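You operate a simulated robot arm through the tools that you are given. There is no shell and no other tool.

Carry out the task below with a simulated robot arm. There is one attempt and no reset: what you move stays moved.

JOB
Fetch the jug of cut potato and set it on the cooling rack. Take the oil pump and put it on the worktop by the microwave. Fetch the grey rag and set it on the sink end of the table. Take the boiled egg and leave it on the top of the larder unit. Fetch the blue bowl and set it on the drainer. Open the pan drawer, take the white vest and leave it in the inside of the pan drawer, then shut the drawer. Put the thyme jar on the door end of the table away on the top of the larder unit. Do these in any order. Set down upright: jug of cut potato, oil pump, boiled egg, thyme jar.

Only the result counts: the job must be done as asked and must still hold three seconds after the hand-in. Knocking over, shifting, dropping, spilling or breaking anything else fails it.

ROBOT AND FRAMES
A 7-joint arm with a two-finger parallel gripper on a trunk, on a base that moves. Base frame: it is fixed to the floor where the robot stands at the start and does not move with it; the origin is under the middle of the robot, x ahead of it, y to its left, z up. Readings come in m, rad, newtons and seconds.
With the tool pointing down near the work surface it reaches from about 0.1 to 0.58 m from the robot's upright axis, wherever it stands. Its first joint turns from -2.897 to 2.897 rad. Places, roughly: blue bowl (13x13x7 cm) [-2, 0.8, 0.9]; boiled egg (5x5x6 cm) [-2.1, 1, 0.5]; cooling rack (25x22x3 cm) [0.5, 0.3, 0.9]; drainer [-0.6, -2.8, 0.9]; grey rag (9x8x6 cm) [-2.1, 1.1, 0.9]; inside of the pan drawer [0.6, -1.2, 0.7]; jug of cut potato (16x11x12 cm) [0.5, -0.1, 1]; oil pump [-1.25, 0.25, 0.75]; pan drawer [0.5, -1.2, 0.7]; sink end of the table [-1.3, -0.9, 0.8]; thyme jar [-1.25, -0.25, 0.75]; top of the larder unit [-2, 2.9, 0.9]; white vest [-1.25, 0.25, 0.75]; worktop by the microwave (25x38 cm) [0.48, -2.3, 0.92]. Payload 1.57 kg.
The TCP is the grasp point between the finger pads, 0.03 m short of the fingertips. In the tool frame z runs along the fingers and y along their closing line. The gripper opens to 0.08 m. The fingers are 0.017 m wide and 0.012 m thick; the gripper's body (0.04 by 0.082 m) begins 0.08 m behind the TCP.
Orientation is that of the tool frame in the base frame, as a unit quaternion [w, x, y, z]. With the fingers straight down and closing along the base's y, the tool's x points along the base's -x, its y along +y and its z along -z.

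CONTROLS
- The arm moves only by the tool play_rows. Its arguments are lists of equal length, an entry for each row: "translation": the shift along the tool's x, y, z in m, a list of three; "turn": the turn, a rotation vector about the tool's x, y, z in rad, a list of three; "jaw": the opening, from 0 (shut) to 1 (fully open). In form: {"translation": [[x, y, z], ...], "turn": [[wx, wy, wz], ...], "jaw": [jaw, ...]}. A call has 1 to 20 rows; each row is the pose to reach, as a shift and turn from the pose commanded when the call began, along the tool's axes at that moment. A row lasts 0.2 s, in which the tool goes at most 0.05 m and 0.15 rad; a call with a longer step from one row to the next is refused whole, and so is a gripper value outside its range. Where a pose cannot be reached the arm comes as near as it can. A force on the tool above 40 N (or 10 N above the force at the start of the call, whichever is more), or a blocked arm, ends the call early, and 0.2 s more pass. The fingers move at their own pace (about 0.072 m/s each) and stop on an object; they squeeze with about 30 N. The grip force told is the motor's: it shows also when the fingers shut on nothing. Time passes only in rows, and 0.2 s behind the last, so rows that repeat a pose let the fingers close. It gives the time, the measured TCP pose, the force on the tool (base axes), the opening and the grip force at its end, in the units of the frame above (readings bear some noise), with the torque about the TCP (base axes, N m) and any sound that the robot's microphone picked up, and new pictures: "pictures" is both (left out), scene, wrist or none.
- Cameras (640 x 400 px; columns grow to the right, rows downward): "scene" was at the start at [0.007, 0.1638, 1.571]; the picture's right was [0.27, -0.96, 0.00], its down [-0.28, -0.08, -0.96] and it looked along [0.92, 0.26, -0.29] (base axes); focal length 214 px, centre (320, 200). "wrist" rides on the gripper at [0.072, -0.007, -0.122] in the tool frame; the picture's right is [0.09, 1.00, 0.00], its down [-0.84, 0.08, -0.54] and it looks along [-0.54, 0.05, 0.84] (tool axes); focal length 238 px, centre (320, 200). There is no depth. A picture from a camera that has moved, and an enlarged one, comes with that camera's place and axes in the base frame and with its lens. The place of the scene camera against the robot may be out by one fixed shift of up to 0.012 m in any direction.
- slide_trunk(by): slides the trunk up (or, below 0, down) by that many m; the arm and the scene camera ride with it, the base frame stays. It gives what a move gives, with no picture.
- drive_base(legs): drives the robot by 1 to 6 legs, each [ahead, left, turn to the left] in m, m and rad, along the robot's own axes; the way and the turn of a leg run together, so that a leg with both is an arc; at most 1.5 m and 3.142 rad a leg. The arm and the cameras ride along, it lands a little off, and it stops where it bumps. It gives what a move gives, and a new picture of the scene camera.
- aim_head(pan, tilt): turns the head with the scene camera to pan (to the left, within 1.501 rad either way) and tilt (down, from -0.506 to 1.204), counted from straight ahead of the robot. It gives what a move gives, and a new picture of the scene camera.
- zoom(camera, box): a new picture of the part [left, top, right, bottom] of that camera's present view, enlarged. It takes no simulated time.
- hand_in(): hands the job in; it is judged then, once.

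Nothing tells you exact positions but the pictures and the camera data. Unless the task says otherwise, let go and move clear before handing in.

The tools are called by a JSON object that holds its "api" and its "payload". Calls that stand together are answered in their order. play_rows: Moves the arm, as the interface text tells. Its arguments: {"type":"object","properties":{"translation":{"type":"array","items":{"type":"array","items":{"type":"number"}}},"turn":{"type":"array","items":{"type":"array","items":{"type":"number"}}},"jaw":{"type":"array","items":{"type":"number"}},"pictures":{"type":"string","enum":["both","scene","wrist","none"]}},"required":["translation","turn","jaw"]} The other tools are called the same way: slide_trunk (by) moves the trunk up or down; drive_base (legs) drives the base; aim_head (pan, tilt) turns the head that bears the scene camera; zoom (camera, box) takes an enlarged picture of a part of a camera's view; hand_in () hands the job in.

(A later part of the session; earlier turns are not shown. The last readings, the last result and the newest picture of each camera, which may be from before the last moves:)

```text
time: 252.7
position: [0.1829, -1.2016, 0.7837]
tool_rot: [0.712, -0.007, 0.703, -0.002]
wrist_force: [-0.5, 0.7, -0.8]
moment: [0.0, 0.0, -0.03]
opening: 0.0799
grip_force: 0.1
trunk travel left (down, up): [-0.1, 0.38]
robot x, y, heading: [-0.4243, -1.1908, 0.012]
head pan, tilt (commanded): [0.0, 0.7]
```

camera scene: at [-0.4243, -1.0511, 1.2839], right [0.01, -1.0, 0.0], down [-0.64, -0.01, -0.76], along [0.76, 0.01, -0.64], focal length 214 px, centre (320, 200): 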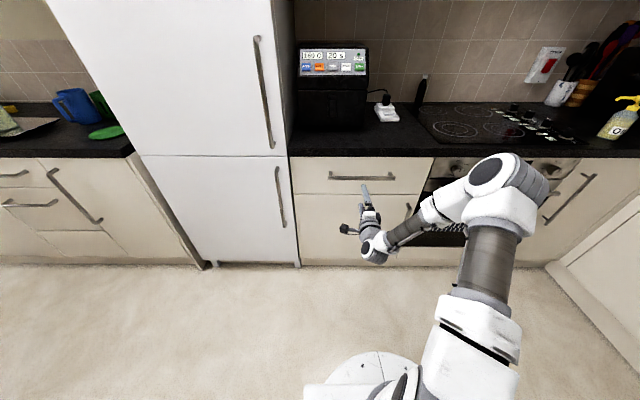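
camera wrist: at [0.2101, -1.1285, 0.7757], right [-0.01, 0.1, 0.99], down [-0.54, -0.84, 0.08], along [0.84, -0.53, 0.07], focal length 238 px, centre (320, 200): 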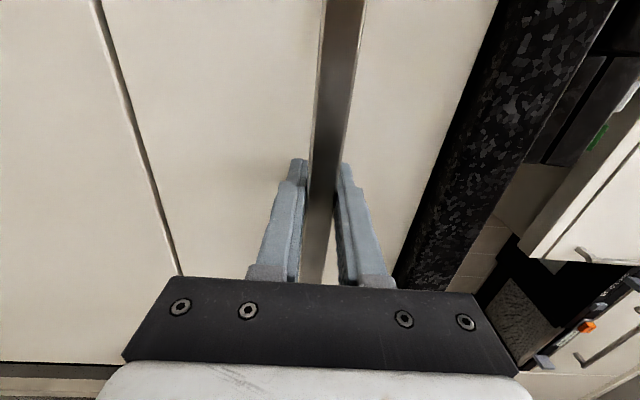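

{"api": "play_rows", "payload": {"translation": [[-0.025, 0, -0.025], [-0.05, 0, -0.05], [-0.075, 0, -0.075], [-0.1, 0, -0.1], [-0.125, 0, -0.125], [-0.15, 0, -0.15]], "turn": [[0, 0.131, 0], [0, 0.262, 0], [0, 0.393, 0], [0, 0.524, 0], [0, 0.654, 0], [0, 0.785, 0]], "jaw": [1, 1, 1, 1, 1, 1], "pictures": "none"}}

{"api": "slide_trunk", "payload": {"by": 0.25}}

{"api": "drive_base", "payload": {"legs": [[0.15, 0, 0], [0, 0, 1.56], [1.35, 0, 0], [0, 0, 1.571]]}}

{"api": "aim_head", "payload": {"pan": 0.1, "tilt": 0.75}}

```text
time: 254.1
position: [0.0319, -1.21, 0.9352]
tool_rot: [0.389, 0.005, 0.921, -0.008]
wrist_force: [0.5, 7.5, 0.3]
moment: [-0.52, 0.03, -0.56]
opening: 0.0802
grip_force: 0.0
trunk travel left (down, up): [-0.1, 0.38]
robot x, y, heading: [-0.4244, -1.1884, 0.01]
head pan, tilt (commanded): [0.0, 0.7]
```

```text
time: 256.7
position: [0.0315, -1.2006, 1.1848]
tool_rot: [0.388, -0.005, 0.921, -0.005]
wrist_force: [-0.2, 0.3, 0.9]
moment: [0.03, 0.0, 0.0]
opening: 0.08
grip_force: 0.0
trunk travel left (down, up): [-0.35, 0.13]
robot x, y, heading: [-0.4238, -1.1887, 0.011]
head pan, tilt (commanded): [0.0, 0.7]
```

```text
time: 277.5
position: [-0.7503, 0.2349, 1.1864]
tool_rot: [-0.006, 0.921, 0.003, -0.389]
wrist_force: [-0.1, -0.4, -0.3]
moment: [0.05, 0.0, -0.02]
opening: 0.0801
grip_force: 0.1
trunk travel left (down, up): [-0.35, 0.13]
robot x, y, heading: [-0.2958, 0.2188, -3.139]
head pan, tilt (commanded): [0.0, 0.7]
camera scene: at [-0.3019, 0.0807, 1.534], right [0.0, 1.0, 0.0], down [0.64, 0.0, -0.76], along [-0.76, 0.0, -0.64], focal length 214 px, centre (320, 200)
```

scene: 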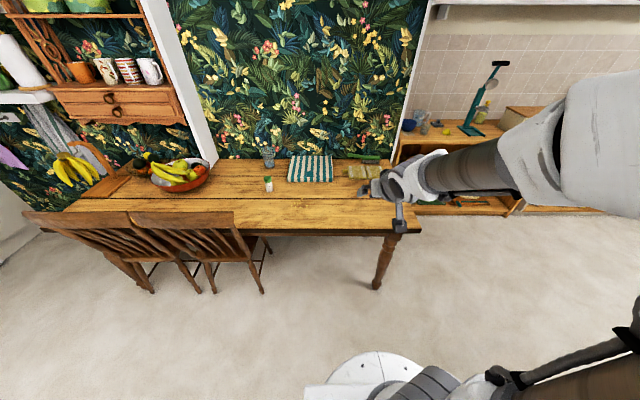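

```text
time: 278.1
position: [-0.7503, 0.2356, 1.1847]
tool_rot: [-0.005, 0.921, 0.003, -0.388]
wrist_force: [0.7, -0.4, -1.0]
moment: [-0.02, -0.06, -0.01]
opening: 0.0801
grip_force: 0.1
trunk travel left (down, up): [-0.35, 0.13]
robot x, y, heading: [-0.293, 0.2216, -3.138]
head pan, tilt (commanded): [0.099, 0.75]
camera scene: at [-0.2994, 0.0725, 1.5297], right [-0.1, 0.99, 0.0], down [0.68, 0.07, -0.73], along [-0.73, -0.07, -0.68], focal length 214 px, centre (320, 200)
```

scene: 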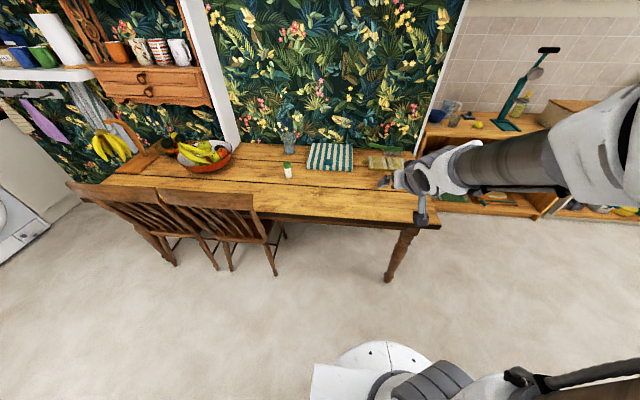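

I see the thyme jar (green lid) behind the chair side. I'll drive to about [-0.76, 0.12] and turn to face the jar for a slanted reach.

{"api": "drive_base", "payload": {"legs": [[0.46, 0.09, 0], [0, 0, 0.55]]}}

{"api": "aim_head", "payload": {"pan": 0.0, "tilt": 0.75}}

{"api": "zoom", "payload": {"camera": "wrist", "box": [0, 0, 640, 400]}}

```text
time: 283.5
position: [-1.1411, -0.0874, 1.1837]
tool_rot: [0.097, 0.887, 0.246, -0.377]
wrist_force: [-0.6, 0.0, -0.1]
moment: [0.0, -0.02, 0.03]
opening: 0.0798
grip_force: 0.1
trunk travel left (down, up): [-0.35, 0.13]
robot x, y, heading: [-0.7398, 0.134, -2.601]
head pan, tilt (commanded): [0.099, 0.75]
camera scene: at [-0.6696, 0.0038, 1.5297], right [-0.6, 0.8, 0.0], down [0.55, 0.41, -0.73], along [-0.59, -0.44, -0.68], focal length 214 px, centre (320, 200)
```

scene: 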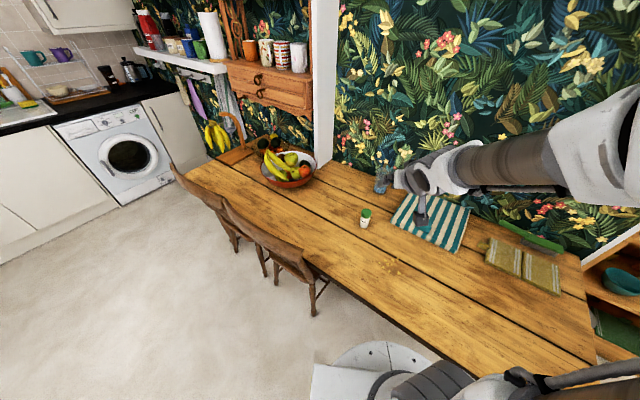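

```text
time: 284.2
position: [-1.1399, -0.0883, 1.1851]
tool_rot: [0.098, 0.888, 0.247, -0.377]
wrist_force: [0.1, 0.4, 0.6]
moment: [-0.01, 0.0, -0.01]
opening: 0.0797
grip_force: 0.1
trunk travel left (down, up): [-0.35, 0.13]
robot x, y, heading: [-0.7409, 0.1353, -2.602]
head pan, tilt (commanded): [0.0, 0.75]
camera scene: at [-0.6742, 0.0107, 1.5297], right [-0.51, 0.86, 0.0], down [0.59, 0.35, -0.73], along [-0.63, -0.38, -0.68], focal length 214 px, centre (320, 200)
```

scene: 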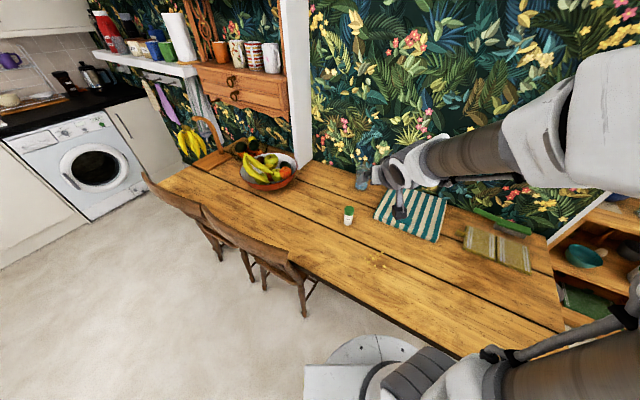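

```text
1.00 times, centred on (320, 200) of wrist (not enlarged: the box is as wide or as high as the picture)
camera zoom: at [-1.0244, -0.0116, 1.2179], right [0.56, -0.82, -0.08], down [-0.12, -0.18, 0.98], along [-0.82, -0.54, -0.2], focal length 238 px, centre (320, 200)
```

zoom: 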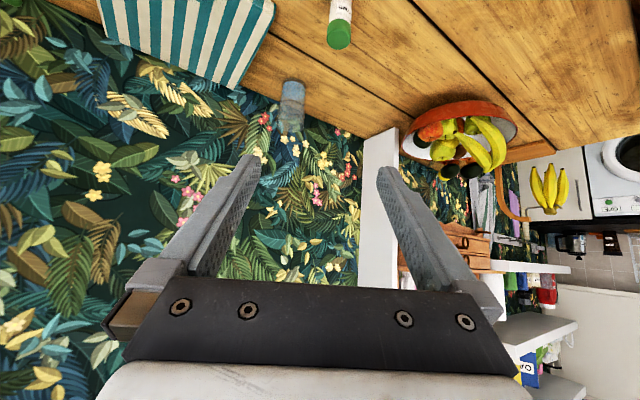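

The jar is at ≈[-1.325, -0.222], 0.69 m ahead. I'll lower the trunk and go to a pre-grasp pose 10 cm short of it along the slanted tool axis.

{"api": "slide_trunk", "payload": {"by": -0.15}}

{"api": "play_rows", "payload": {"translation": [[0.0013, 0.0036, 0.038], [0.0026, 0.0072, 0.076], [0.0039, 0.0108, 0.114], [0.0052, 0.0144, 0.152], [0.0065, 0.018, 0.19], [0.0078, 0.0216, 0.2285]], "turn": [[0, 0, 0], [0, 0, 0], [0, 0, 0], [0, 0, 0], [0, 0, 0], [0, 0, 0]], "jaw": [1, 1, 1, 1, 1, 1]}}

```text
time: 286.0
position: [-1.1398, -0.0881, 1.0345]
tool_rot: [0.098, 0.887, 0.247, -0.377]
wrist_force: [-0.7, 0.2, -0.1]
moment: [-0.01, 0.01, 0.02]
opening: 0.0798
grip_force: 0.1
trunk travel left (down, up): [-0.2, 0.28]
robot x, y, heading: [-0.7393, 0.1338, -2.598]
head pan, tilt (commanded): [0.0, 0.75]
```

```text
time: 287.4
position: [-1.2714, -0.186, 0.8701]
tool_rot: [0.097, 0.888, 0.246, -0.376]
wrist_force: [0.5, 0.8, -0.1]
moment: [0.01, 0.02, -0.02]
opening: 0.08
grip_force: 0.1
trunk travel left (down, up): [-0.2, 0.28]
robot x, y, heading: [-0.7408, 0.1307, -2.597]
head pan, tilt (commanded): [0.0, 0.75]
camera scene: at [-0.674, 0.0109, 1.3797], right [-0.51, 0.86, 0.0], down [0.59, 0.35, -0.73], along [-0.63, -0.38, -0.68], focal length 214 px, centre (320, 200)
camera wrist: at [-1.1551, -0.1099, 0.9023], right [0.56, -0.82, -0.08], down [-0.12, -0.18, 0.98], along [-0.82, -0.54, -0.2], focal length 238 px, centre (320, 200)
```

scene: 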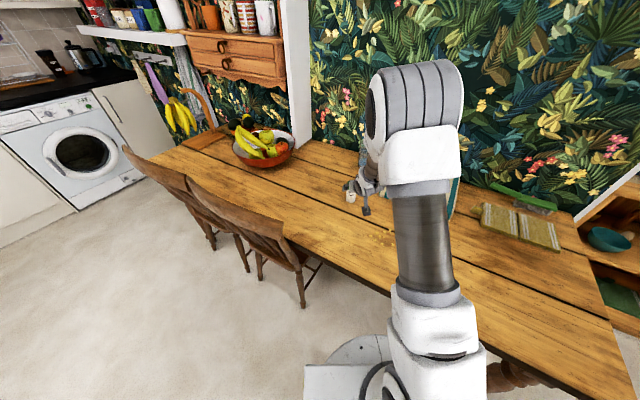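
wrist: 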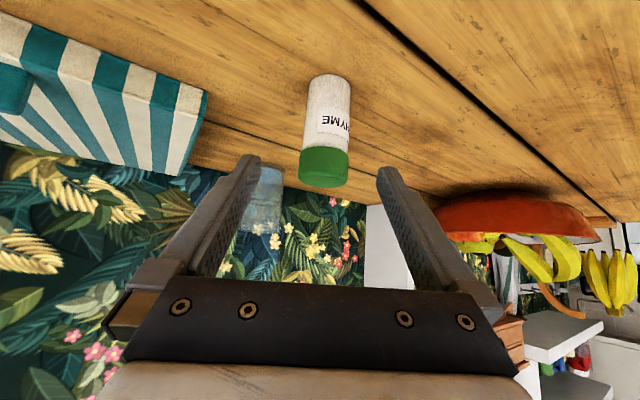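

The label reads THYME and the jar sits between the fingers. I'll advance along the slanted axis and close on it.

{"api": "play_rows", "payload": {"translation": [[0, 0.003, 0.03], [-0.001, 0.003, 0.06], [-0.0018, 0.003, 0.085], [-0.0018, 0.003, 0.102], [-0.0018, 0.003, 0.102], [-0.0018, 0.003, 0.102], [-0.0018, 0.003, 0.102], [-0.0018, 0.003, 0.102]], "turn": [[0, 0, 0], [0, 0, 0], [0, 0, 0], [0, 0, 0], [0, 0, 0], [0, 0, 0], [0, 0, 0], [0, 0, 0]], "jaw": [1, 1, 1, 1, 0.7, 0.4, 0.2, 0.2]}}

```text
time: 289.2
position: [-1.3269, -0.2236, 0.7986]
tool_rot: [0.098, 0.888, 0.247, -0.376]
wrist_force: [-0.1, -0.2, -0.2]
moment: [-0.02, -0.02, -0.02]
opening: 0.0429
grip_force: 29.7
trunk travel left (down, up): [-0.2, 0.28]
robot x, y, heading: [-0.742, 0.1349, -2.607]
head pan, tilt (commanded): [0.0, 0.75]
camera scene: at [-0.6743, 0.0107, 1.3797], right [-0.51, 0.86, 0.0], down [0.59, 0.35, -0.73], along [-0.63, -0.38, -0.68], focal length 214 px, centre (320, 200)
camera wrist: at [-1.2125, -0.1474, 0.8305], right [0.56, -0.82, -0.08], down [-0.12, -0.18, 0.98], along [-0.82, -0.54, -0.2], focal length 238 px, centre (320, 200)
```

scene: 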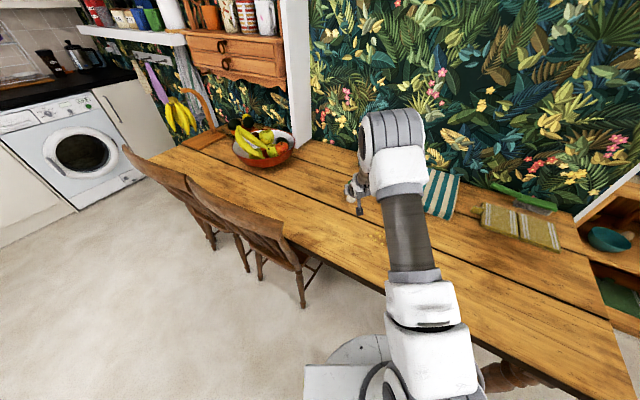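
wrist: 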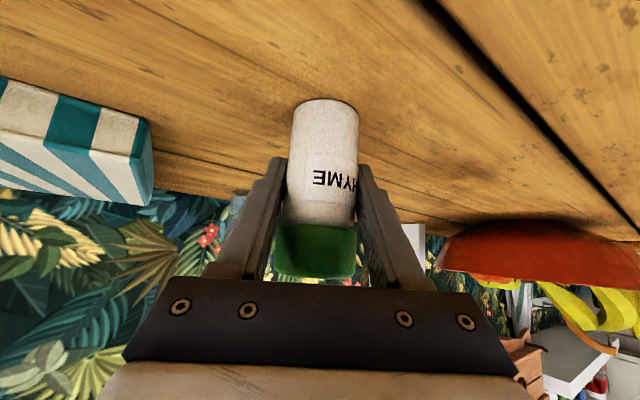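

Gripped at 43 mm. I'll lift straight up.

{"api": "play_rows", "payload": {"translation": [[-0.0072, 0, -0.0069], [-0.0215, 0, -0.0208], [-0.043, 0, -0.0417], [-0.0717, 0, -0.0695], [-0.1003, 0, -0.0972], [-0.1147, 0, -0.1111]], "turn": [[0, 0, 0], [0, 0, 0], [0, 0, 0], [0, 0, 0], [0, 0, 0], [0, 0, 0]], "jaw": [0.2, 0.2, 0.2, 0.2, 0.2, 0.2]}}

```text
time: 290.6
position: [-1.3268, -0.2268, 0.9604]
tool_rot: [0.098, 0.888, 0.246, -0.376]
wrist_force: [0.2, 0.8, -1.8]
moment: [0.0, 0.0, 0.01]
opening: 0.0426
grip_force: 29.8
trunk travel left (down, up): [-0.2, 0.28]
robot x, y, heading: [-0.7381, 0.1369, -2.603]
head pan, tilt (commanded): [0.0, 0.75]
camera scene: at [-0.6743, 0.0106, 1.3797], right [-0.51, 0.86, 0.0], down [0.59, 0.35, -0.73], along [-0.63, -0.38, -0.68], focal length 214 px, centre (320, 200)
camera wrist: at [-1.211, -0.1506, 0.9935], right [0.56, -0.82, -0.08], down [-0.12, -0.18, 0.98], along [-0.82, -0.54, -0.2], focal length 238 px, centre (320, 200)
```

scene: 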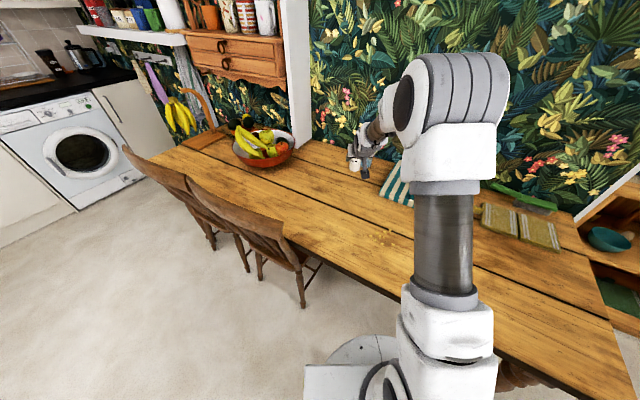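
wrist: 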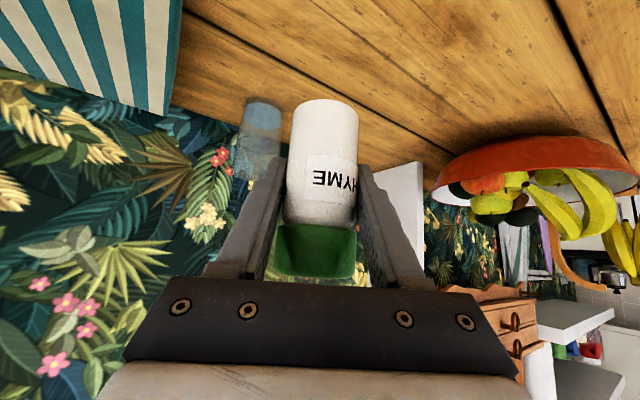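

Thyme jar held upright. I'll draw it in, raise the trunk, back off and drive toward the larder end of the room.

{"api": "play_rows", "payload": {"translation": [[0.032, 0, -0.033], [0.064, 0, -0.066], [0.096, 0, -0.099], [0.128, 0, -0.132], [0.16, 0, -0.165]], "turn": [[0, 0, 0], [0, 0, 0], [0, 0, 0], [0, 0, 0], [0, 0, 0]], "jaw": [0.2, 0.2, 0.2, 0.2, 0.2], "pictures": "none"}}

{"api": "slide_trunk", "payload": {"by": 0.15}}

{"api": "drive_base", "payload": {"legs": [[-0.45, 0, 0], [0, 0, -2.1], [1.25, 0, 0]]}}

{"api": "aim_head", "payload": {"pan": 0.7, "tilt": 0.4}}

```text
time: 291.8
position: [-1.1308, -0.1105, 0.9626]
tool_rot: [0.097, 0.888, 0.246, -0.377]
wrist_force: [0.4, -0.1, -1.4]
moment: [-0.02, 0.0, 0.03]
opening: 0.0425
grip_force: 30.2
trunk travel left (down, up): [-0.2, 0.28]
robot x, y, heading: [-0.7397, 0.1323, -2.599]
head pan, tilt (commanded): [0.0, 0.75]
```

```text
time: 293.5
position: [-1.1303, -0.1089, 1.1123]
tool_rot: [0.097, 0.887, 0.246, -0.377]
wrist_force: [0.1, -0.6, -1.0]
moment: [0.01, 0.02, -0.02]
opening: 0.0425
grip_force: 29.1
trunk travel left (down, up): [-0.35, 0.13]
robot x, y, heading: [-0.738, 0.1348, -2.6]
head pan, tilt (commanded): [0.0, 0.75]
```

```text
time: 311.7
position: [-0.395, 2.0688, 1.1128]
tool_rot: [-0.276, 0.66, -0.643, -0.275]
wrist_force: [0.1, 0.5, -1.2]
moment: [-0.01, 0.0, 0.02]
opening: 0.0426
grip_force: 30.2
trunk travel left (down, up): [-0.35, 0.13]
robot x, y, heading: [-0.3758, 1.6056, 1.596]
head pan, tilt (commanded): [0.0, 0.75]
camera scene: at [-0.5168, 1.6075, 1.5297], right [1.0, 0.02, 0.0], down [0.02, -0.68, -0.73], along [-0.02, 0.73, -0.68], focal length 214 px, centre (320, 200)
```

scene: 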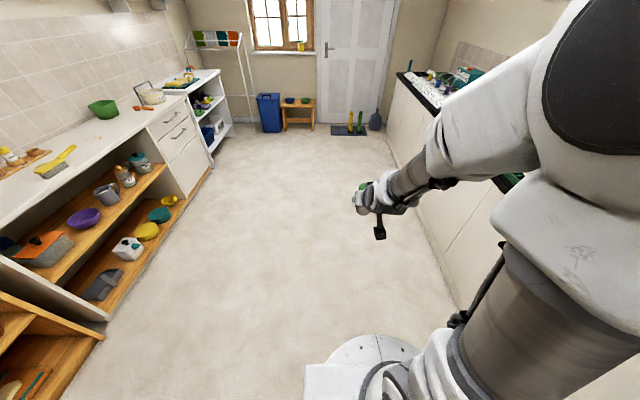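

```text
time: 312.8
position: [-0.3947, 2.0688, 1.1122]
tool_rot: [-0.276, 0.66, -0.643, -0.274]
wrist_force: [0.2, -0.4, -0.8]
moment: [0.0, -0.04, 0.0]
opening: 0.0424
grip_force: 29.9
trunk travel left (down, up): [-0.35, 0.13]
robot x, y, heading: [-0.3737, 1.6084, 1.594]
head pan, tilt (commanded): [0.7, 0.4]
camera scene: at [-0.5761, 1.5942, 1.5608], right [0.75, 0.66, 0.0], down [0.26, -0.29, -0.92], along [-0.61, 0.69, -0.39], focal length 214 px, centre (320, 200)
```

scene: 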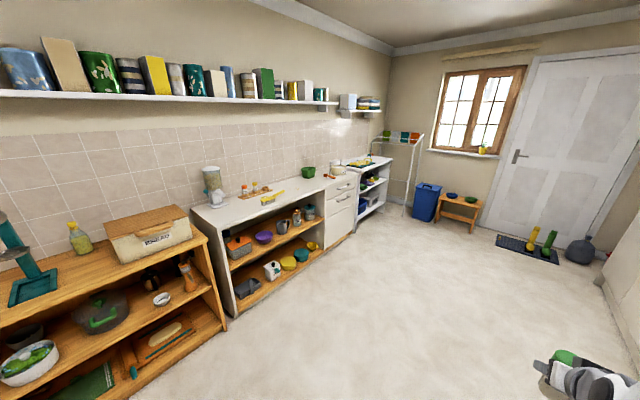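

The larder unit appears to be the white unit spanning y≈2.0–3.66 with its top at z≈0.9. I'll zoom in on its top.

{"api": "zoom", "payload": {"camera": "scene", "box": [180, 130, 400, 260]}}

```text
2.91 times, centred on (290, 195) of scene
camera zoom: at [-0.5761, 1.5942, 1.5608], right [0.75, 0.66, 0.0], down [0.26, -0.29, -0.92], along [-0.61, 0.69, -0.39], focal length 624 px, centre (407, 214)
```

zoom: 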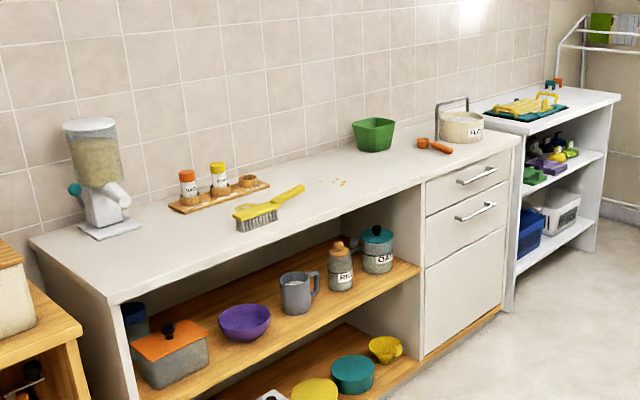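

Free space on the top lies around [-1.9, 2.95], in front of the green bowl. I'll drive there and face the unit.

{"api": "drive_base", "payload": {"legs": [[1.32, 0, 0], [0, 0, 1.547], [0.85, 0, 0]]}}

{"api": "aim_head", "payload": {"pan": 0.0, "tilt": 0.7}}

```text
time: 332.1
position: [-1.7091, 2.9539, 1.1117]
tool_rot: [-0.014, 0.921, -0.018, -0.388]
wrist_force: [0.1, -0.5, -0.9]
moment: [0.0, -0.03, -0.03]
opening: 0.0419
grip_force: 30.0
trunk travel left (down, up): [-0.35, 0.13]
robot x, y, heading: [-1.2514, 2.9426, 3.104]
head pan, tilt (commanded): [0.7, 0.4]
camera scene: at [-1.2518, 2.7431, 1.5608], right [-0.61, 0.79, 0.0], down [0.31, 0.24, -0.92], along [-0.73, -0.56, -0.39], focal length 214 px, centre (320, 200)
```

scene: 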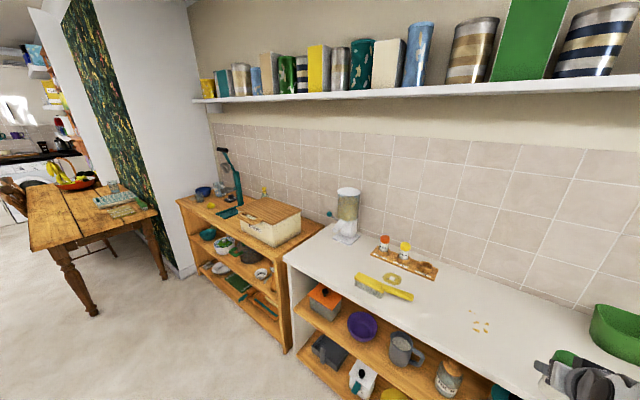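

```text
time: 333.2
position: [-1.7094, 2.953, 1.1133]
tool_rot: [-0.014, 0.921, -0.018, -0.389]
wrist_force: [-0.1, -0.9, -1.2]
moment: [-0.01, -0.01, -0.03]
opening: 0.0418
grip_force: 29.7
trunk travel left (down, up): [-0.35, 0.13]
robot x, y, heading: [-1.2441, 2.9473, 3.104]
head pan, tilt (commanded): [0.0, 0.7]
camera scene: at [-1.2634, 2.8032, 1.534], right [0.04, 1.0, 0.0], down [0.64, -0.03, -0.77], along [-0.76, 0.03, -0.64], focal length 214 px, centre (320, 200)
```

scene: 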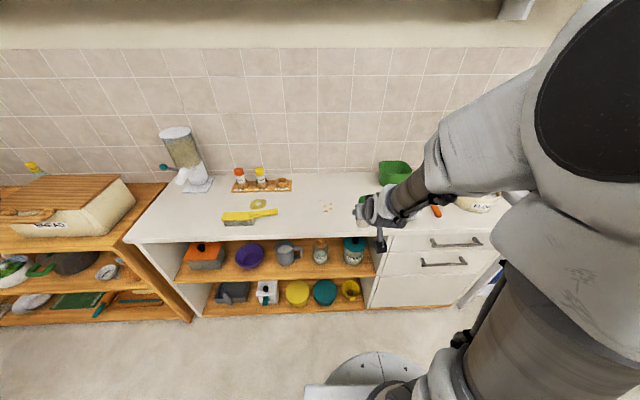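

The spot ahead is clear. I'll drive ahead 17 cm so the jar is over the top, then check with the wrist camera.

{"api": "drive_base", "payload": {"legs": [[0.17, 0, 0]]}}

{"api": "zoom", "payload": {"camera": "wrist", "box": [0, 0, 640, 400]}}

{"api": "zoom", "payload": {"camera": "scene", "box": [240, 150, 460, 290]}}

```text
time: 334.9
position: [-1.8688, 2.9614, 1.112]
tool_rot: [-0.015, 0.921, -0.019, -0.389]
wrist_force: [0.5, 0.7, -0.5]
moment: [-0.01, 0.02, -0.01]
opening: 0.0417
grip_force: 29.6
trunk travel left (down, up): [-0.35, 0.13]
robot x, y, heading: [-1.4096, 2.9508, 3.099]
head pan, tilt (commanded): [0.0, 0.7]
camera scene: at [-1.4242, 2.8101, 1.5339], right [0.04, 1.0, 0.0], down [0.64, -0.03, -0.76], along [-0.76, 0.03, -0.64], focal length 214 px, centre (320, 200)
```

scene: 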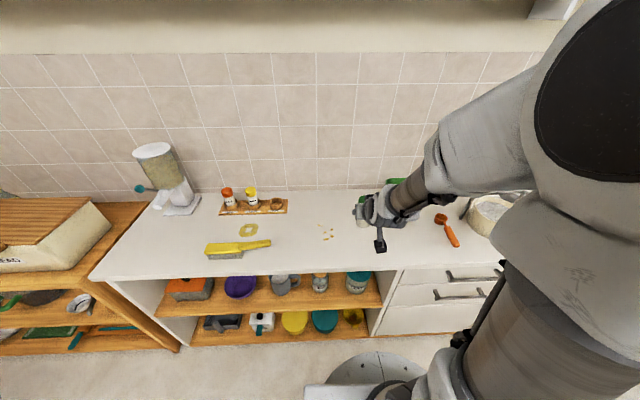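

```text
1.00 times, centred on (320, 200) of wrist (not enlarged: the box is as wide or as high as the picture)
camera zoom: at [-1.7314, 2.9615, 1.1452], right [0.02, -1.0, -0.08], down [-0.2, -0.08, 0.98], along [-0.98, 0.0, -0.2], focal length 238 px, centre (320, 200)
```

zoom: 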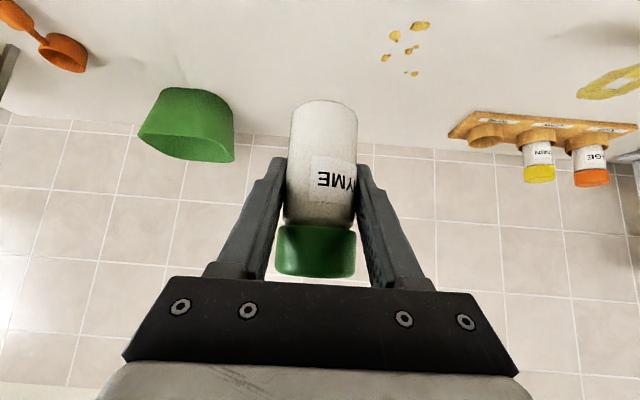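

```text
2.86 times, centred on (350, 220) of scene
camera zoom: at [-1.4242, 2.8101, 1.5339], right [0.04, 1.0, 0.0], down [0.64, -0.03, -0.76], along [-0.76, 0.03, -0.64], focal length 613 px, centre (234, 143)
```

zoom: 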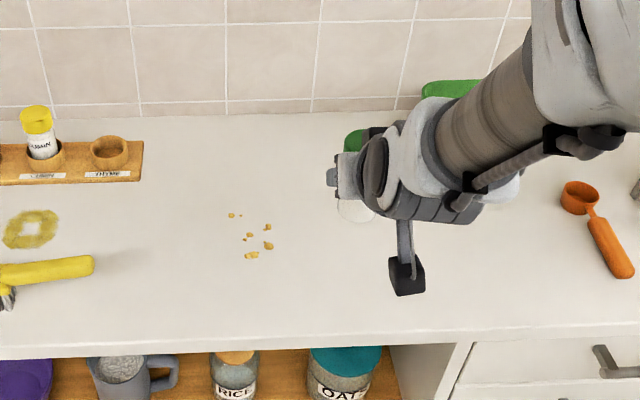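

I'll lower the jar here, onto the clear top near [-1.87, 2.96].

{"api": "play_rows", "payload": {"translation": [[0.0287, 0.0005, 0.0279], [0.0574, 0.001, 0.0558], [0.086, 0.0015, 0.0836], [0.1004, 0.0018, 0.0976], [0.1075, 0.0019, 0.1045]], "turn": [[0, 0, 0], [0, 0, 0], [0, 0, 0], [0, 0, 0], [0, 0, 0]], "jaw": [0.2, 0.2, 0.2, 0.2, 0.2]}}

```text
time: 336.1
position: [-1.8695, 2.9608, 0.9607]
tool_rot: [-0.014, 0.921, -0.018, -0.389]
wrist_force: [-0.3, 0.7, -1.1]
moment: [-0.01, 0.02, -0.02]
opening: 0.0417
grip_force: 30.5
trunk travel left (down, up): [-0.35, 0.13]
robot x, y, heading: [-1.4065, 2.9528, 3.098]
head pan, tilt (commanded): [0.0, 0.7]
camera scene: at [-1.4242, 2.8101, 1.534], right [0.04, 1.0, 0.0], down [0.64, -0.03, -0.76], along [-0.76, 0.03, -0.64], focal length 214 px, centre (320, 200)
camera wrist: at [-1.7305, 2.962, 0.9942], right [0.02, -1.0, -0.08], down [-0.2, -0.08, 0.98], along [-0.98, 0.0, -0.2], focal length 238 px, centre (320, 200)
```

scene: 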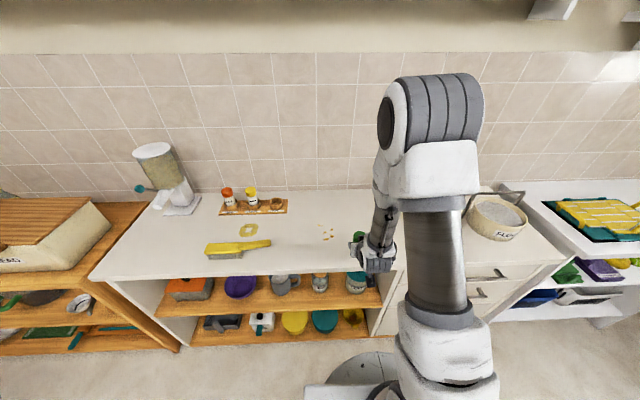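
wrist: 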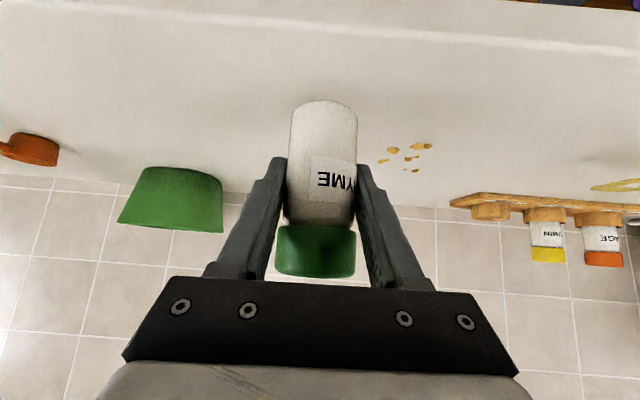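

Nearly down. I'll lower in small steps to contact.

{"api": "play_rows", "payload": {"translation": [[0.0029, 0, 0.0028], [0.0057, 0, 0.0056], [0.0057, 0, 0.0056]], "turn": [[0, 0, 0], [0, 0, 0], [0, 0, 0]], "jaw": [0.2, 0.2, 0.2], "pictures": "none"}}

{"api": "play_rows", "payload": {"translation": [[0.0022, 0, 0.0021], [0.0036, 0, 0.0035], [0.0036, 0, 0.0035]], "turn": [[0, 0, 0], [0, 0, 0], [0, 0, 0]], "jaw": [0.2, 0.2, 0.2], "pictures": "none"}}

```text
time: 336.9
position: [-1.8691, 2.9617, 0.9535]
tool_rot: [-0.015, 0.921, -0.019, -0.389]
wrist_force: [-0.3, 1.1, -1.1]
moment: [0.0, 0.0, 0.01]
opening: 0.042
grip_force: 29.5
trunk travel left (down, up): [-0.35, 0.13]
robot x, y, heading: [-1.4085, 2.9531, 3.094]
head pan, tilt (commanded): [0.0, 0.7]
```

```text
time: 337.7
position: [-1.8694, 2.9609, 0.9477]
tool_rot: [-0.013, 0.921, -0.018, -0.389]
wrist_force: [0.3, -0.2, -0.3]
moment: [0.0, 0.0, -0.01]
opening: 0.0418
grip_force: 29.7
trunk travel left (down, up): [-0.35, 0.13]
robot x, y, heading: [-1.4082, 2.9471, 3.102]
head pan, tilt (commanded): [0.0, 0.7]
```

{"api": "play_rows", "payload": {"translation": [[0.0022, 0, 0.0021], [0.0036, 0, 0.0035], [0.0036, 0, 0.0035]], "turn": [[0, 0, 0], [0, 0, 0], [0, 0, 0]], "jaw": [0.2, 0.2, 0.2], "pictures": "none"}}

```text
time: 338.5
position: [-1.8681, 2.9612, 0.9447]
tool_rot: [-0.014, 0.922, -0.018, -0.388]
wrist_force: [-1.0, -0.4, -1.4]
moment: [-0.01, 0.02, -0.02]
opening: 0.0416
grip_force: 30.2
trunk travel left (down, up): [-0.35, 0.13]
robot x, y, heading: [-1.4096, 2.9519, 3.097]
head pan, tilt (commanded): [0.0, 0.7]
```

{"api": "play_rows", "payload": {"translation": [[0.0022, 0, 0.0021], [0.0043, 0, 0.0042], [0.0043, 0, 0.0042]], "turn": [[0, 0, 0], [0, 0, 0], [0, 0, 0]], "jaw": [0.2, 0.2, 0.2], "pictures": "none"}}

```text
time: 339.3
position: [-1.8698, 2.9617, 0.938]
tool_rot: [-0.013, 0.921, -0.018, -0.389]
wrist_force: [0.0, -0.2, -0.2]
moment: [0.02, 0.01, 0.0]
opening: 0.0418
grip_force: 30.0
trunk travel left (down, up): [-0.35, 0.13]
robot x, y, heading: [-1.4065, 2.9505, 3.099]
head pan, tilt (commanded): [0.0, 0.7]
```

{"api": "play_rows", "payload": {"translation": [[0.0022, 0, 0.0021], [0.0043, 0, 0.0042], [0.0043, 0, 0.0042]], "turn": [[0, 0, 0], [0, 0, 0], [0, 0, 0]], "jaw": [0.2, 0.2, 0.2]}}

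```text
time: 340.1
position: [-1.8703, 2.9615, 0.9315]
tool_rot: [-0.013, 0.921, -0.018, -0.388]
wrist_force: [0.4, -0.6, -1.2]
moment: [0.01, -0.03, 0.02]
opening: 0.0419
grip_force: 30.1
trunk travel left (down, up): [-0.35, 0.13]
robot x, y, heading: [-1.409, 2.9531, 3.101]
head pan, tilt (commanded): [0.0, 0.7]
camera scene: at [-1.4242, 2.8101, 1.534], right [0.04, 1.0, 0.0], down [0.64, -0.03, -0.76], along [-0.76, 0.03, -0.64], focal length 214 px, centre (320, 200)
camera wrist: at [-1.732, 2.9622, 0.965], right [0.02, -1.0, -0.08], down [-0.2, -0.08, 0.98], along [-0.98, 0.0, -0.2], focal length 238 px, centre (320, 200)
```

scene: 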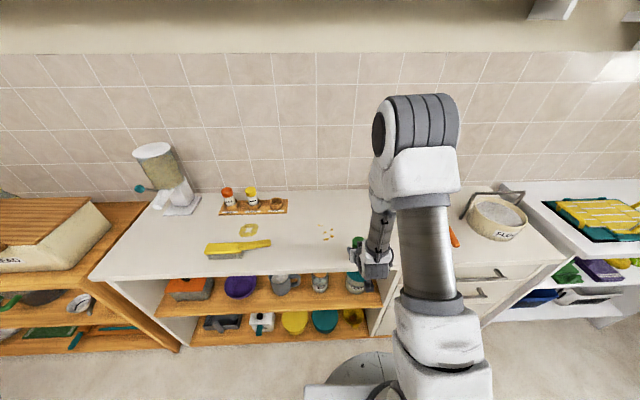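
wrist: 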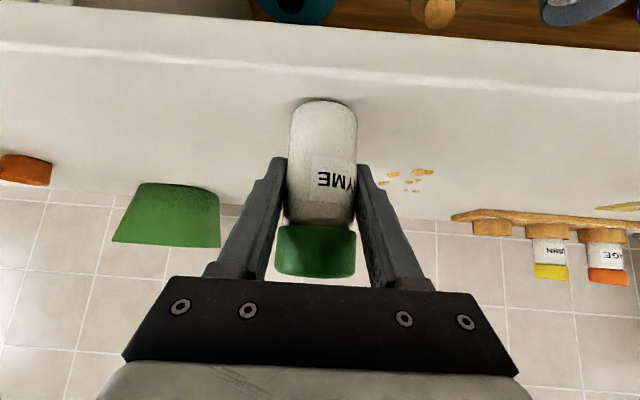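

{"api": "play_rows", "payload": {"translation": [[0.0022, 0, 0.0021], [0.0043, 0, 0.0042], [0.0043, 0, 0.0042]], "turn": [[0, 0, 0], [0, 0, 0], [0, 0, 0]], "jaw": [0.2, 0.2, 0.2], "pictures": "none"}}

```text
time: 340.9
position: [-1.8701, 2.9624, 0.9274]
tool_rot: [-0.014, 0.921, -0.018, -0.39]
wrist_force: [2.8, -0.2, 10.5]
moment: [-0.24, -0.15, 0.04]
opening: 0.0418
grip_force: 30.6
trunk travel left (down, up): [-0.35, 0.13]
robot x, y, heading: [-1.4134, 2.9518, 3.098]
head pan, tilt (commanded): [0.0, 0.7]
```

Contact. I'll release and withdraw along the tool axis.

{"api": "play_rows", "payload": {"translation": [[-0.0012, 0, -0.0012], [-0.0012, 0, -0.0012], [-0.0012, 0, -0.0012], [-0.0012, 0, -0.03], [-0.0012, 0, -0.07], [-0.0012, 0, -0.11], [-0.0012, 0, -0.15]], "turn": [[0, 0, 0], [0, 0, 0], [0, 0, 0], [0, 0, 0], [0, 0, 0], [0, 0, 0], [0, 0, 0]], "jaw": [0.7, 1, 1, 1, 1, 1, 1]}}

```text
time: 342.5
position: [-1.8528, 2.9541, 1.0577]
tool_rot: [-0.013, 0.921, -0.019, -0.388]
wrist_force: [-0.4, -0.7, 0.4]
moment: [0.01, 0.01, 0.06]
opening: 0.0802
grip_force: 0.1
out of reach, approached as far as the arm can: row 5, 6, 7
trunk travel left (down, up): [-0.35, 0.13]
robot x, y, heading: [-1.4085, 2.9489, 3.094]
head pan, tilt (commanded): [0.0, 0.7]
camera scene: at [-1.4227, 2.8101, 1.5339], right [0.04, 1.0, 0.0], down [0.64, -0.03, -0.77], along [-0.77, 0.03, -0.64], focal length 214 px, centre (320, 200)
camera wrist: at [-1.7149, 2.9549, 1.09], right [0.02, -1.0, -0.08], down [-0.2, -0.08, 0.98], along [-0.98, 0.0, -0.2], focal length 238 px, centre (320, 200)
```

scene: 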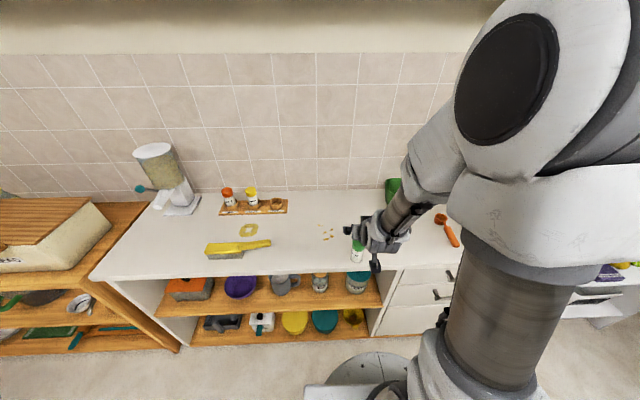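
wrist: 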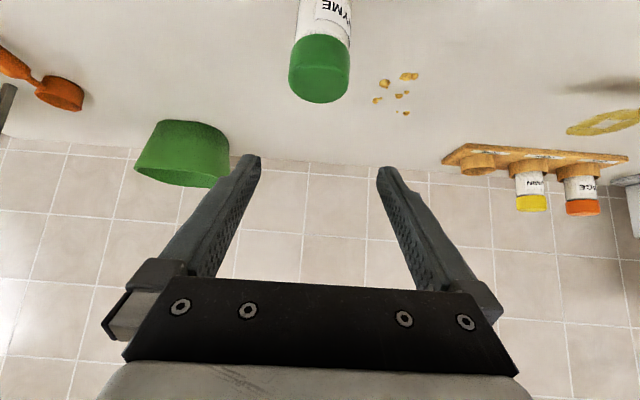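

The thyme jar stands on the larder top. Next, the egg: I'll back away and strafe to the wooden unit, then look at the middle shelf.

{"api": "slide_trunk", "payload": {"by": 0.05}}

{"api": "drive_base", "payload": {"legs": [[-0.5, 0, 0], [0, 1.0, 0.02], [0, 0.9, 0.02]]}}

{"api": "aim_head", "payload": {"pan": 0.0, "tilt": 0.5}}

```text
time: 343.4
position: [-1.854, 2.9547, 1.1063]
tool_rot: [-0.014, 0.921, -0.018, -0.389]
wrist_force: [0.0, 0.7, 0.0]
moment: [-0.04, -0.01, 0.0]
opening: 0.0801
grip_force: 0.0
trunk travel left (down, up): [-0.4, 0.08]
robot x, y, heading: [-1.4117, 2.9482, 3.093]
head pan, tilt (commanded): [0.0, 0.7]
```

```text
time: 361.3
position: [-1.3839, 1.0168, 1.1065]
tool_rot: [-0.006, 0.922, 0.0, -0.388]
wrist_force: [-0.3, 0.1, -1.2]
moment: [0.0, -0.02, -0.04]
opening: 0.0804
grip_force: 0.1
trunk travel left (down, up): [-0.4, 0.08]
robot x, y, heading: [-0.9393, 1.0341, 3.144]
head pan, tilt (commanded): [0.0, 0.7]
camera scene: at [-0.948, 0.8906, 1.5839], right [0.0, 1.0, 0.0], down [0.64, 0.0, -0.76], along [-0.76, 0.0, -0.64], focal length 214 px, centre (320, 200)
```

scene: 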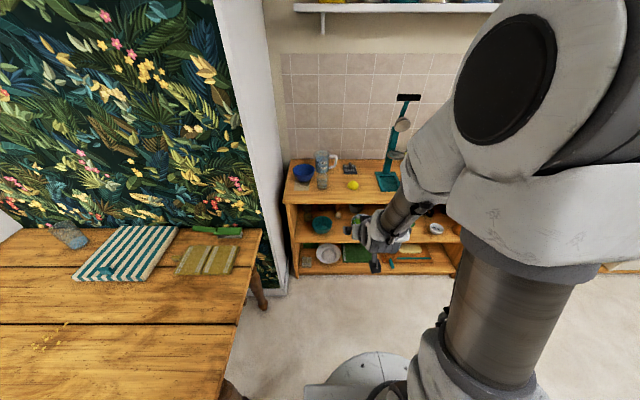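

```text
time: 362.0
position: [-1.3833, 1.0164, 1.1068]
tool_rot: [-0.006, 0.921, 0.001, -0.389]
wrist_force: [-0.2, 0.6, 0.2]
moment: [0.0, 0.01, 0.02]
opening: 0.0803
grip_force: 0.0
trunk travel left (down, up): [-0.4, 0.08]
robot x, y, heading: [-0.9367, 1.033, 3.147]
head pan, tilt (commanded): [0.0, 0.499]
camera scene: at [-0.9541, 0.8907, 1.6016], right [0.0, 1.0, 0.0], down [0.48, 0.0, -0.88], along [-0.88, 0.0, -0.48], focal length 214 px, centre (320, 200)
```

scene: 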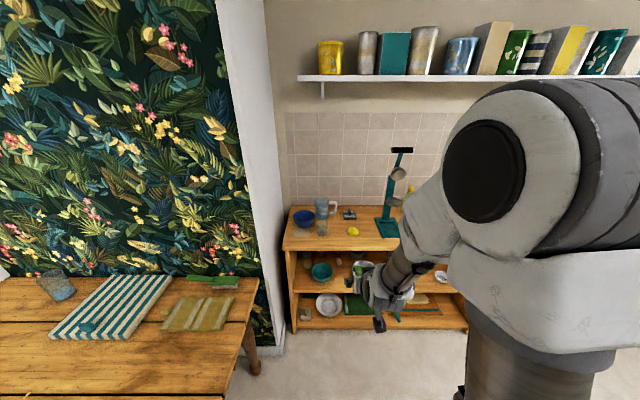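

{"api": "zoom", "payload": {"camera": "scene", "box": [270, 180, 430, 345]}}

{"api": "zoom", "payload": {"camera": "wrist", "box": [0, 0, 640, 400]}}

```text
2.42 times, centred on (350, 262) of scene
camera zoom: at [-0.9541, 0.8907, 1.6016], right [0.0, 1.0, 0.0], down [0.48, 0.0, -0.88], along [-0.88, 0.0, -0.48], focal length 520 px, centre (247, 48)
```

zoom: 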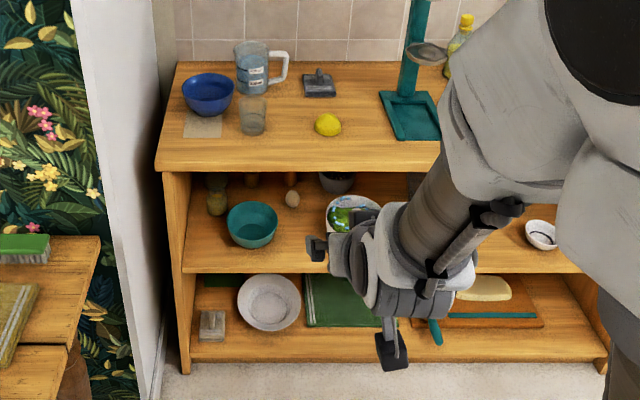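

```text
1.00 times, centred on (320, 200) of wrist (not enlarged: the box is as wide or as high as the picture)
camera zoom: at [-1.2459, 1.0227, 1.1394], right [0.06, -1.0, -0.08], down [-0.2, -0.09, 0.98], along [-0.98, -0.04, -0.2], focal length 238 px, centre (320, 200)
```

zoom: 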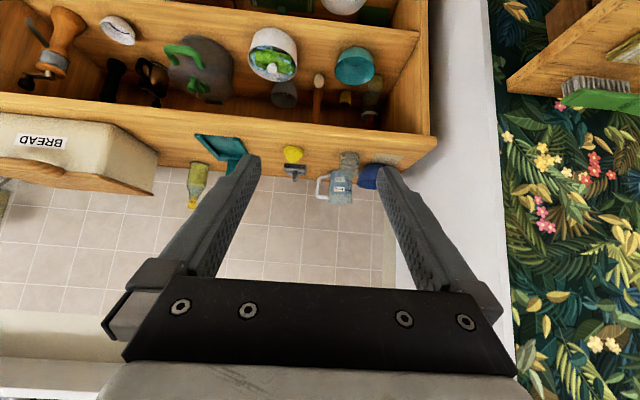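

{"api": "zoom", "payload": {"camera": "scene", "box": [300, 240, 370, 290]}}

{"api": "zoom", "payload": {"camera": "wrist", "box": [230, 20, 430, 150]}}

```text
8.00 times, centred on (335, 265) of scene
camera zoom: at [-0.9541, 0.8907, 1.6016], right [0.0, 1.0, 0.0], down [0.48, 0.0, -0.88], along [-0.88, 0.0, -0.48], focal length 1716 px, centre (200, -320)
```

zoom: 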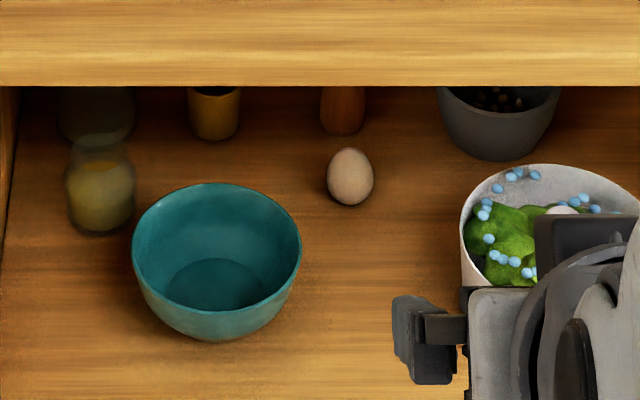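

```text
3.08 times, centred on (330, 85) of wrist
camera zoom: at [-1.2459, 1.0227, 1.1394], right [0.06, -1.0, -0.08], down [-0.2, -0.09, 0.98], along [-0.98, -0.04, -0.2], focal length 733 px, centre (289, 554)
```

zoom: 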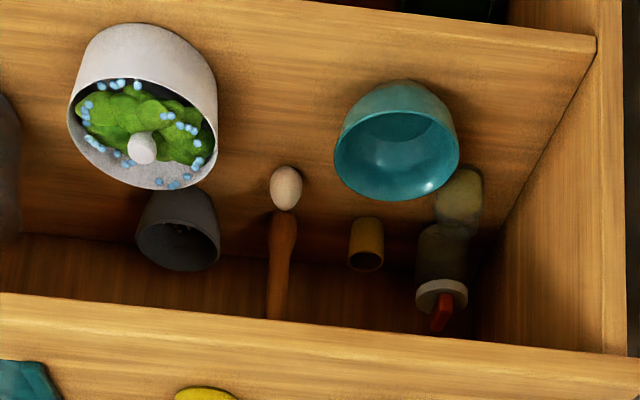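

The egg stands upright at ≈[-2.07, 1.027], centre z≈0.493, in a gap between the teal bowl and the salad bowl. I'll lower the trunk fully and approach with the 45° tool pose.

{"api": "slide_trunk", "payload": {"by": -0.4}}

{"api": "drive_base", "payload": {"legs": [[0.4, 0, 0]]}}

{"api": "zoom", "payload": {"camera": "wrist", "box": [0, 0, 640, 400]}}

```text
time: 365.9
position: [-1.3843, 1.0166, 0.7067]
tool_rot: [-0.006, 0.922, 0.001, -0.388]
wrist_force: [0.1, -0.5, -0.8]
moment: [0.02, -0.02, -0.03]
opening: 0.0799
grip_force: 0.0
trunk travel left (down, up): [0.0, 0.48]
robot x, y, heading: [-0.9404, 1.0325, 3.137]
head pan, tilt (commanded): [0.0, 0.499]
```

```text
time: 369.0
position: [-1.7847, 1.0153, 0.7064]
tool_rot: [-0.005, 0.921, 0.003, -0.389]
wrist_force: [-0.6, -0.1, -1.0]
moment: [0.0, -0.01, -0.01]
opening: 0.08
grip_force: 0.1
trunk travel left (down, up): [0.0, 0.48]
robot x, y, heading: [-1.3398, 1.031, -3.136]
head pan, tilt (commanded): [0.0, 0.499]
camera scene: at [-1.3539, 0.8899, 1.2017], right [0.0, 1.0, 0.0], down [0.48, 0.0, -0.88], along [-0.88, 0.0, -0.48], focal length 214 px, centre (320, 200)
```

scene: 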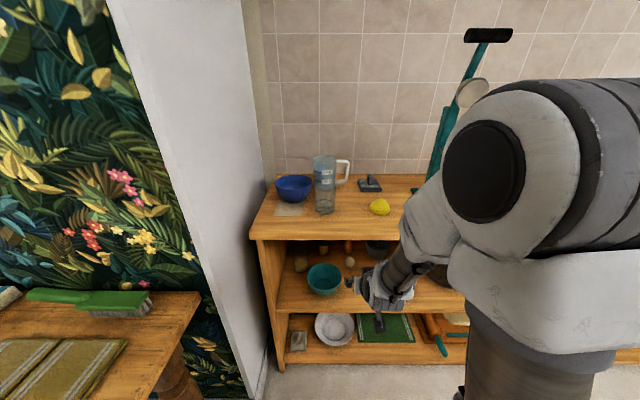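

```text
1.00 times, centred on (320, 200) of wrist (not enlarged: the box is as wide or as high as the picture)
camera zoom: at [-1.6463, 1.0207, 0.7394], right [0.07, -0.99, -0.08], down [-0.2, -0.09, 0.98], along [-0.98, -0.05, -0.2], focal length 238 px, centre (320, 200)
```

zoom: 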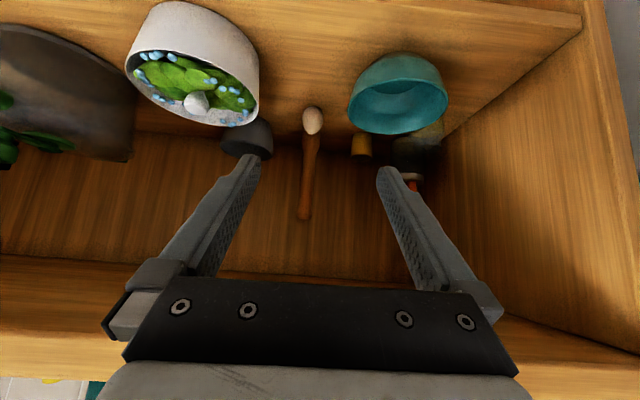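

Egg confirmed at ≈[-2.075, 1.026]. I'll drive 5 cm closer and move the gripper to a pre-grasp pose above and in front of it.

{"api": "drive_base", "payload": {"legs": [[0.05, 0, 0]]}}

{"api": "play_rows", "payload": {"translation": [[-0.004, -0.002, 0.039], [-0.008, -0.004, 0.078], [-0.012, -0.007, 0.117], [-0.016, -0.009, 0.156], [-0.0199, -0.0107, 0.1939]], "turn": [[0, 0, 0], [0, 0, 0], [0, 0, 0], [0, 0, 0], [0, 0, 0]], "jaw": [0.95, 0.95, 0.95, 0.95, 0.95]}}

```text
time: 370.1
position: [-1.8364, 1.0143, 0.7061]
tool_rot: [-0.006, 0.922, 0.003, -0.388]
wrist_force: [0.9, -0.2, 0.1]
moment: [-0.01, 0.01, -0.04]
opening: 0.08
grip_force: 0.1
trunk travel left (down, up): [0.0, 0.48]
robot x, y, heading: [-1.3927, 1.0315, -3.137]
head pan, tilt (commanded): [0.0, 0.499]
camera scene: at [-1.4049, 0.8897, 1.2017], right [0.0, 1.0, 0.0], down [0.48, 0.0, -0.88], along [-0.88, 0.0, -0.48], focal length 214 px, centre (320, 200)
```

scene: 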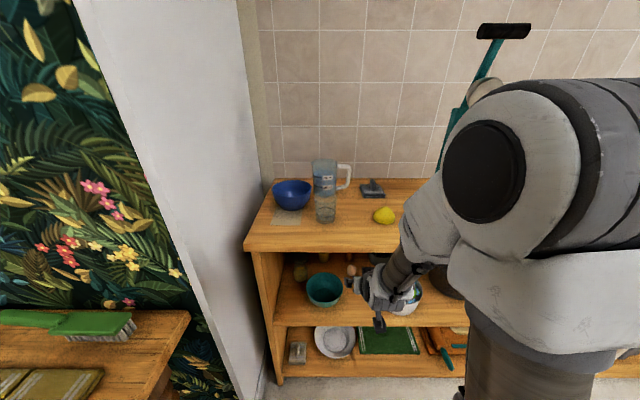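

```text
time: 371.3
position: [-1.9837, 1.0236, 0.5851]
tool_rot: [-0.004, 0.922, 0.003, -0.387]
wrist_force: [0.0, 0.9, -0.3]
moment: [-0.02, -0.02, 0.0]
opening: 0.0758
grip_force: 0.0
trunk travel left (down, up): [0.0, 0.48]
robot x, y, heading: [-1.3915, 1.0272, -3.141]
head pan, tilt (commanded): [0.0, 0.499]
camera scene: at [-1.4012, 0.8897, 1.2019], right [0.0, 1.0, 0.0], down [0.48, 0.0, -0.88], along [-0.88, 0.0, -0.48], focal length 214 px, centre (320, 200)
camera wrist: at [-1.8457, 1.0302, 0.6176], right [0.07, -0.99, -0.08], down [-0.2, -0.09, 0.98], along [-0.98, -0.05, -0.2], focal length 238 px, centre (320, 200)
```

scene: 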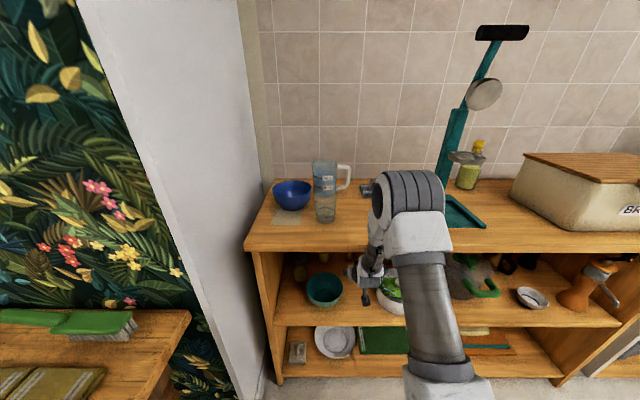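
wrist: 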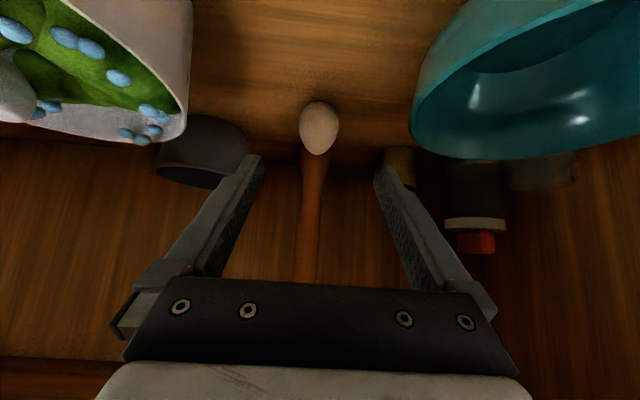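

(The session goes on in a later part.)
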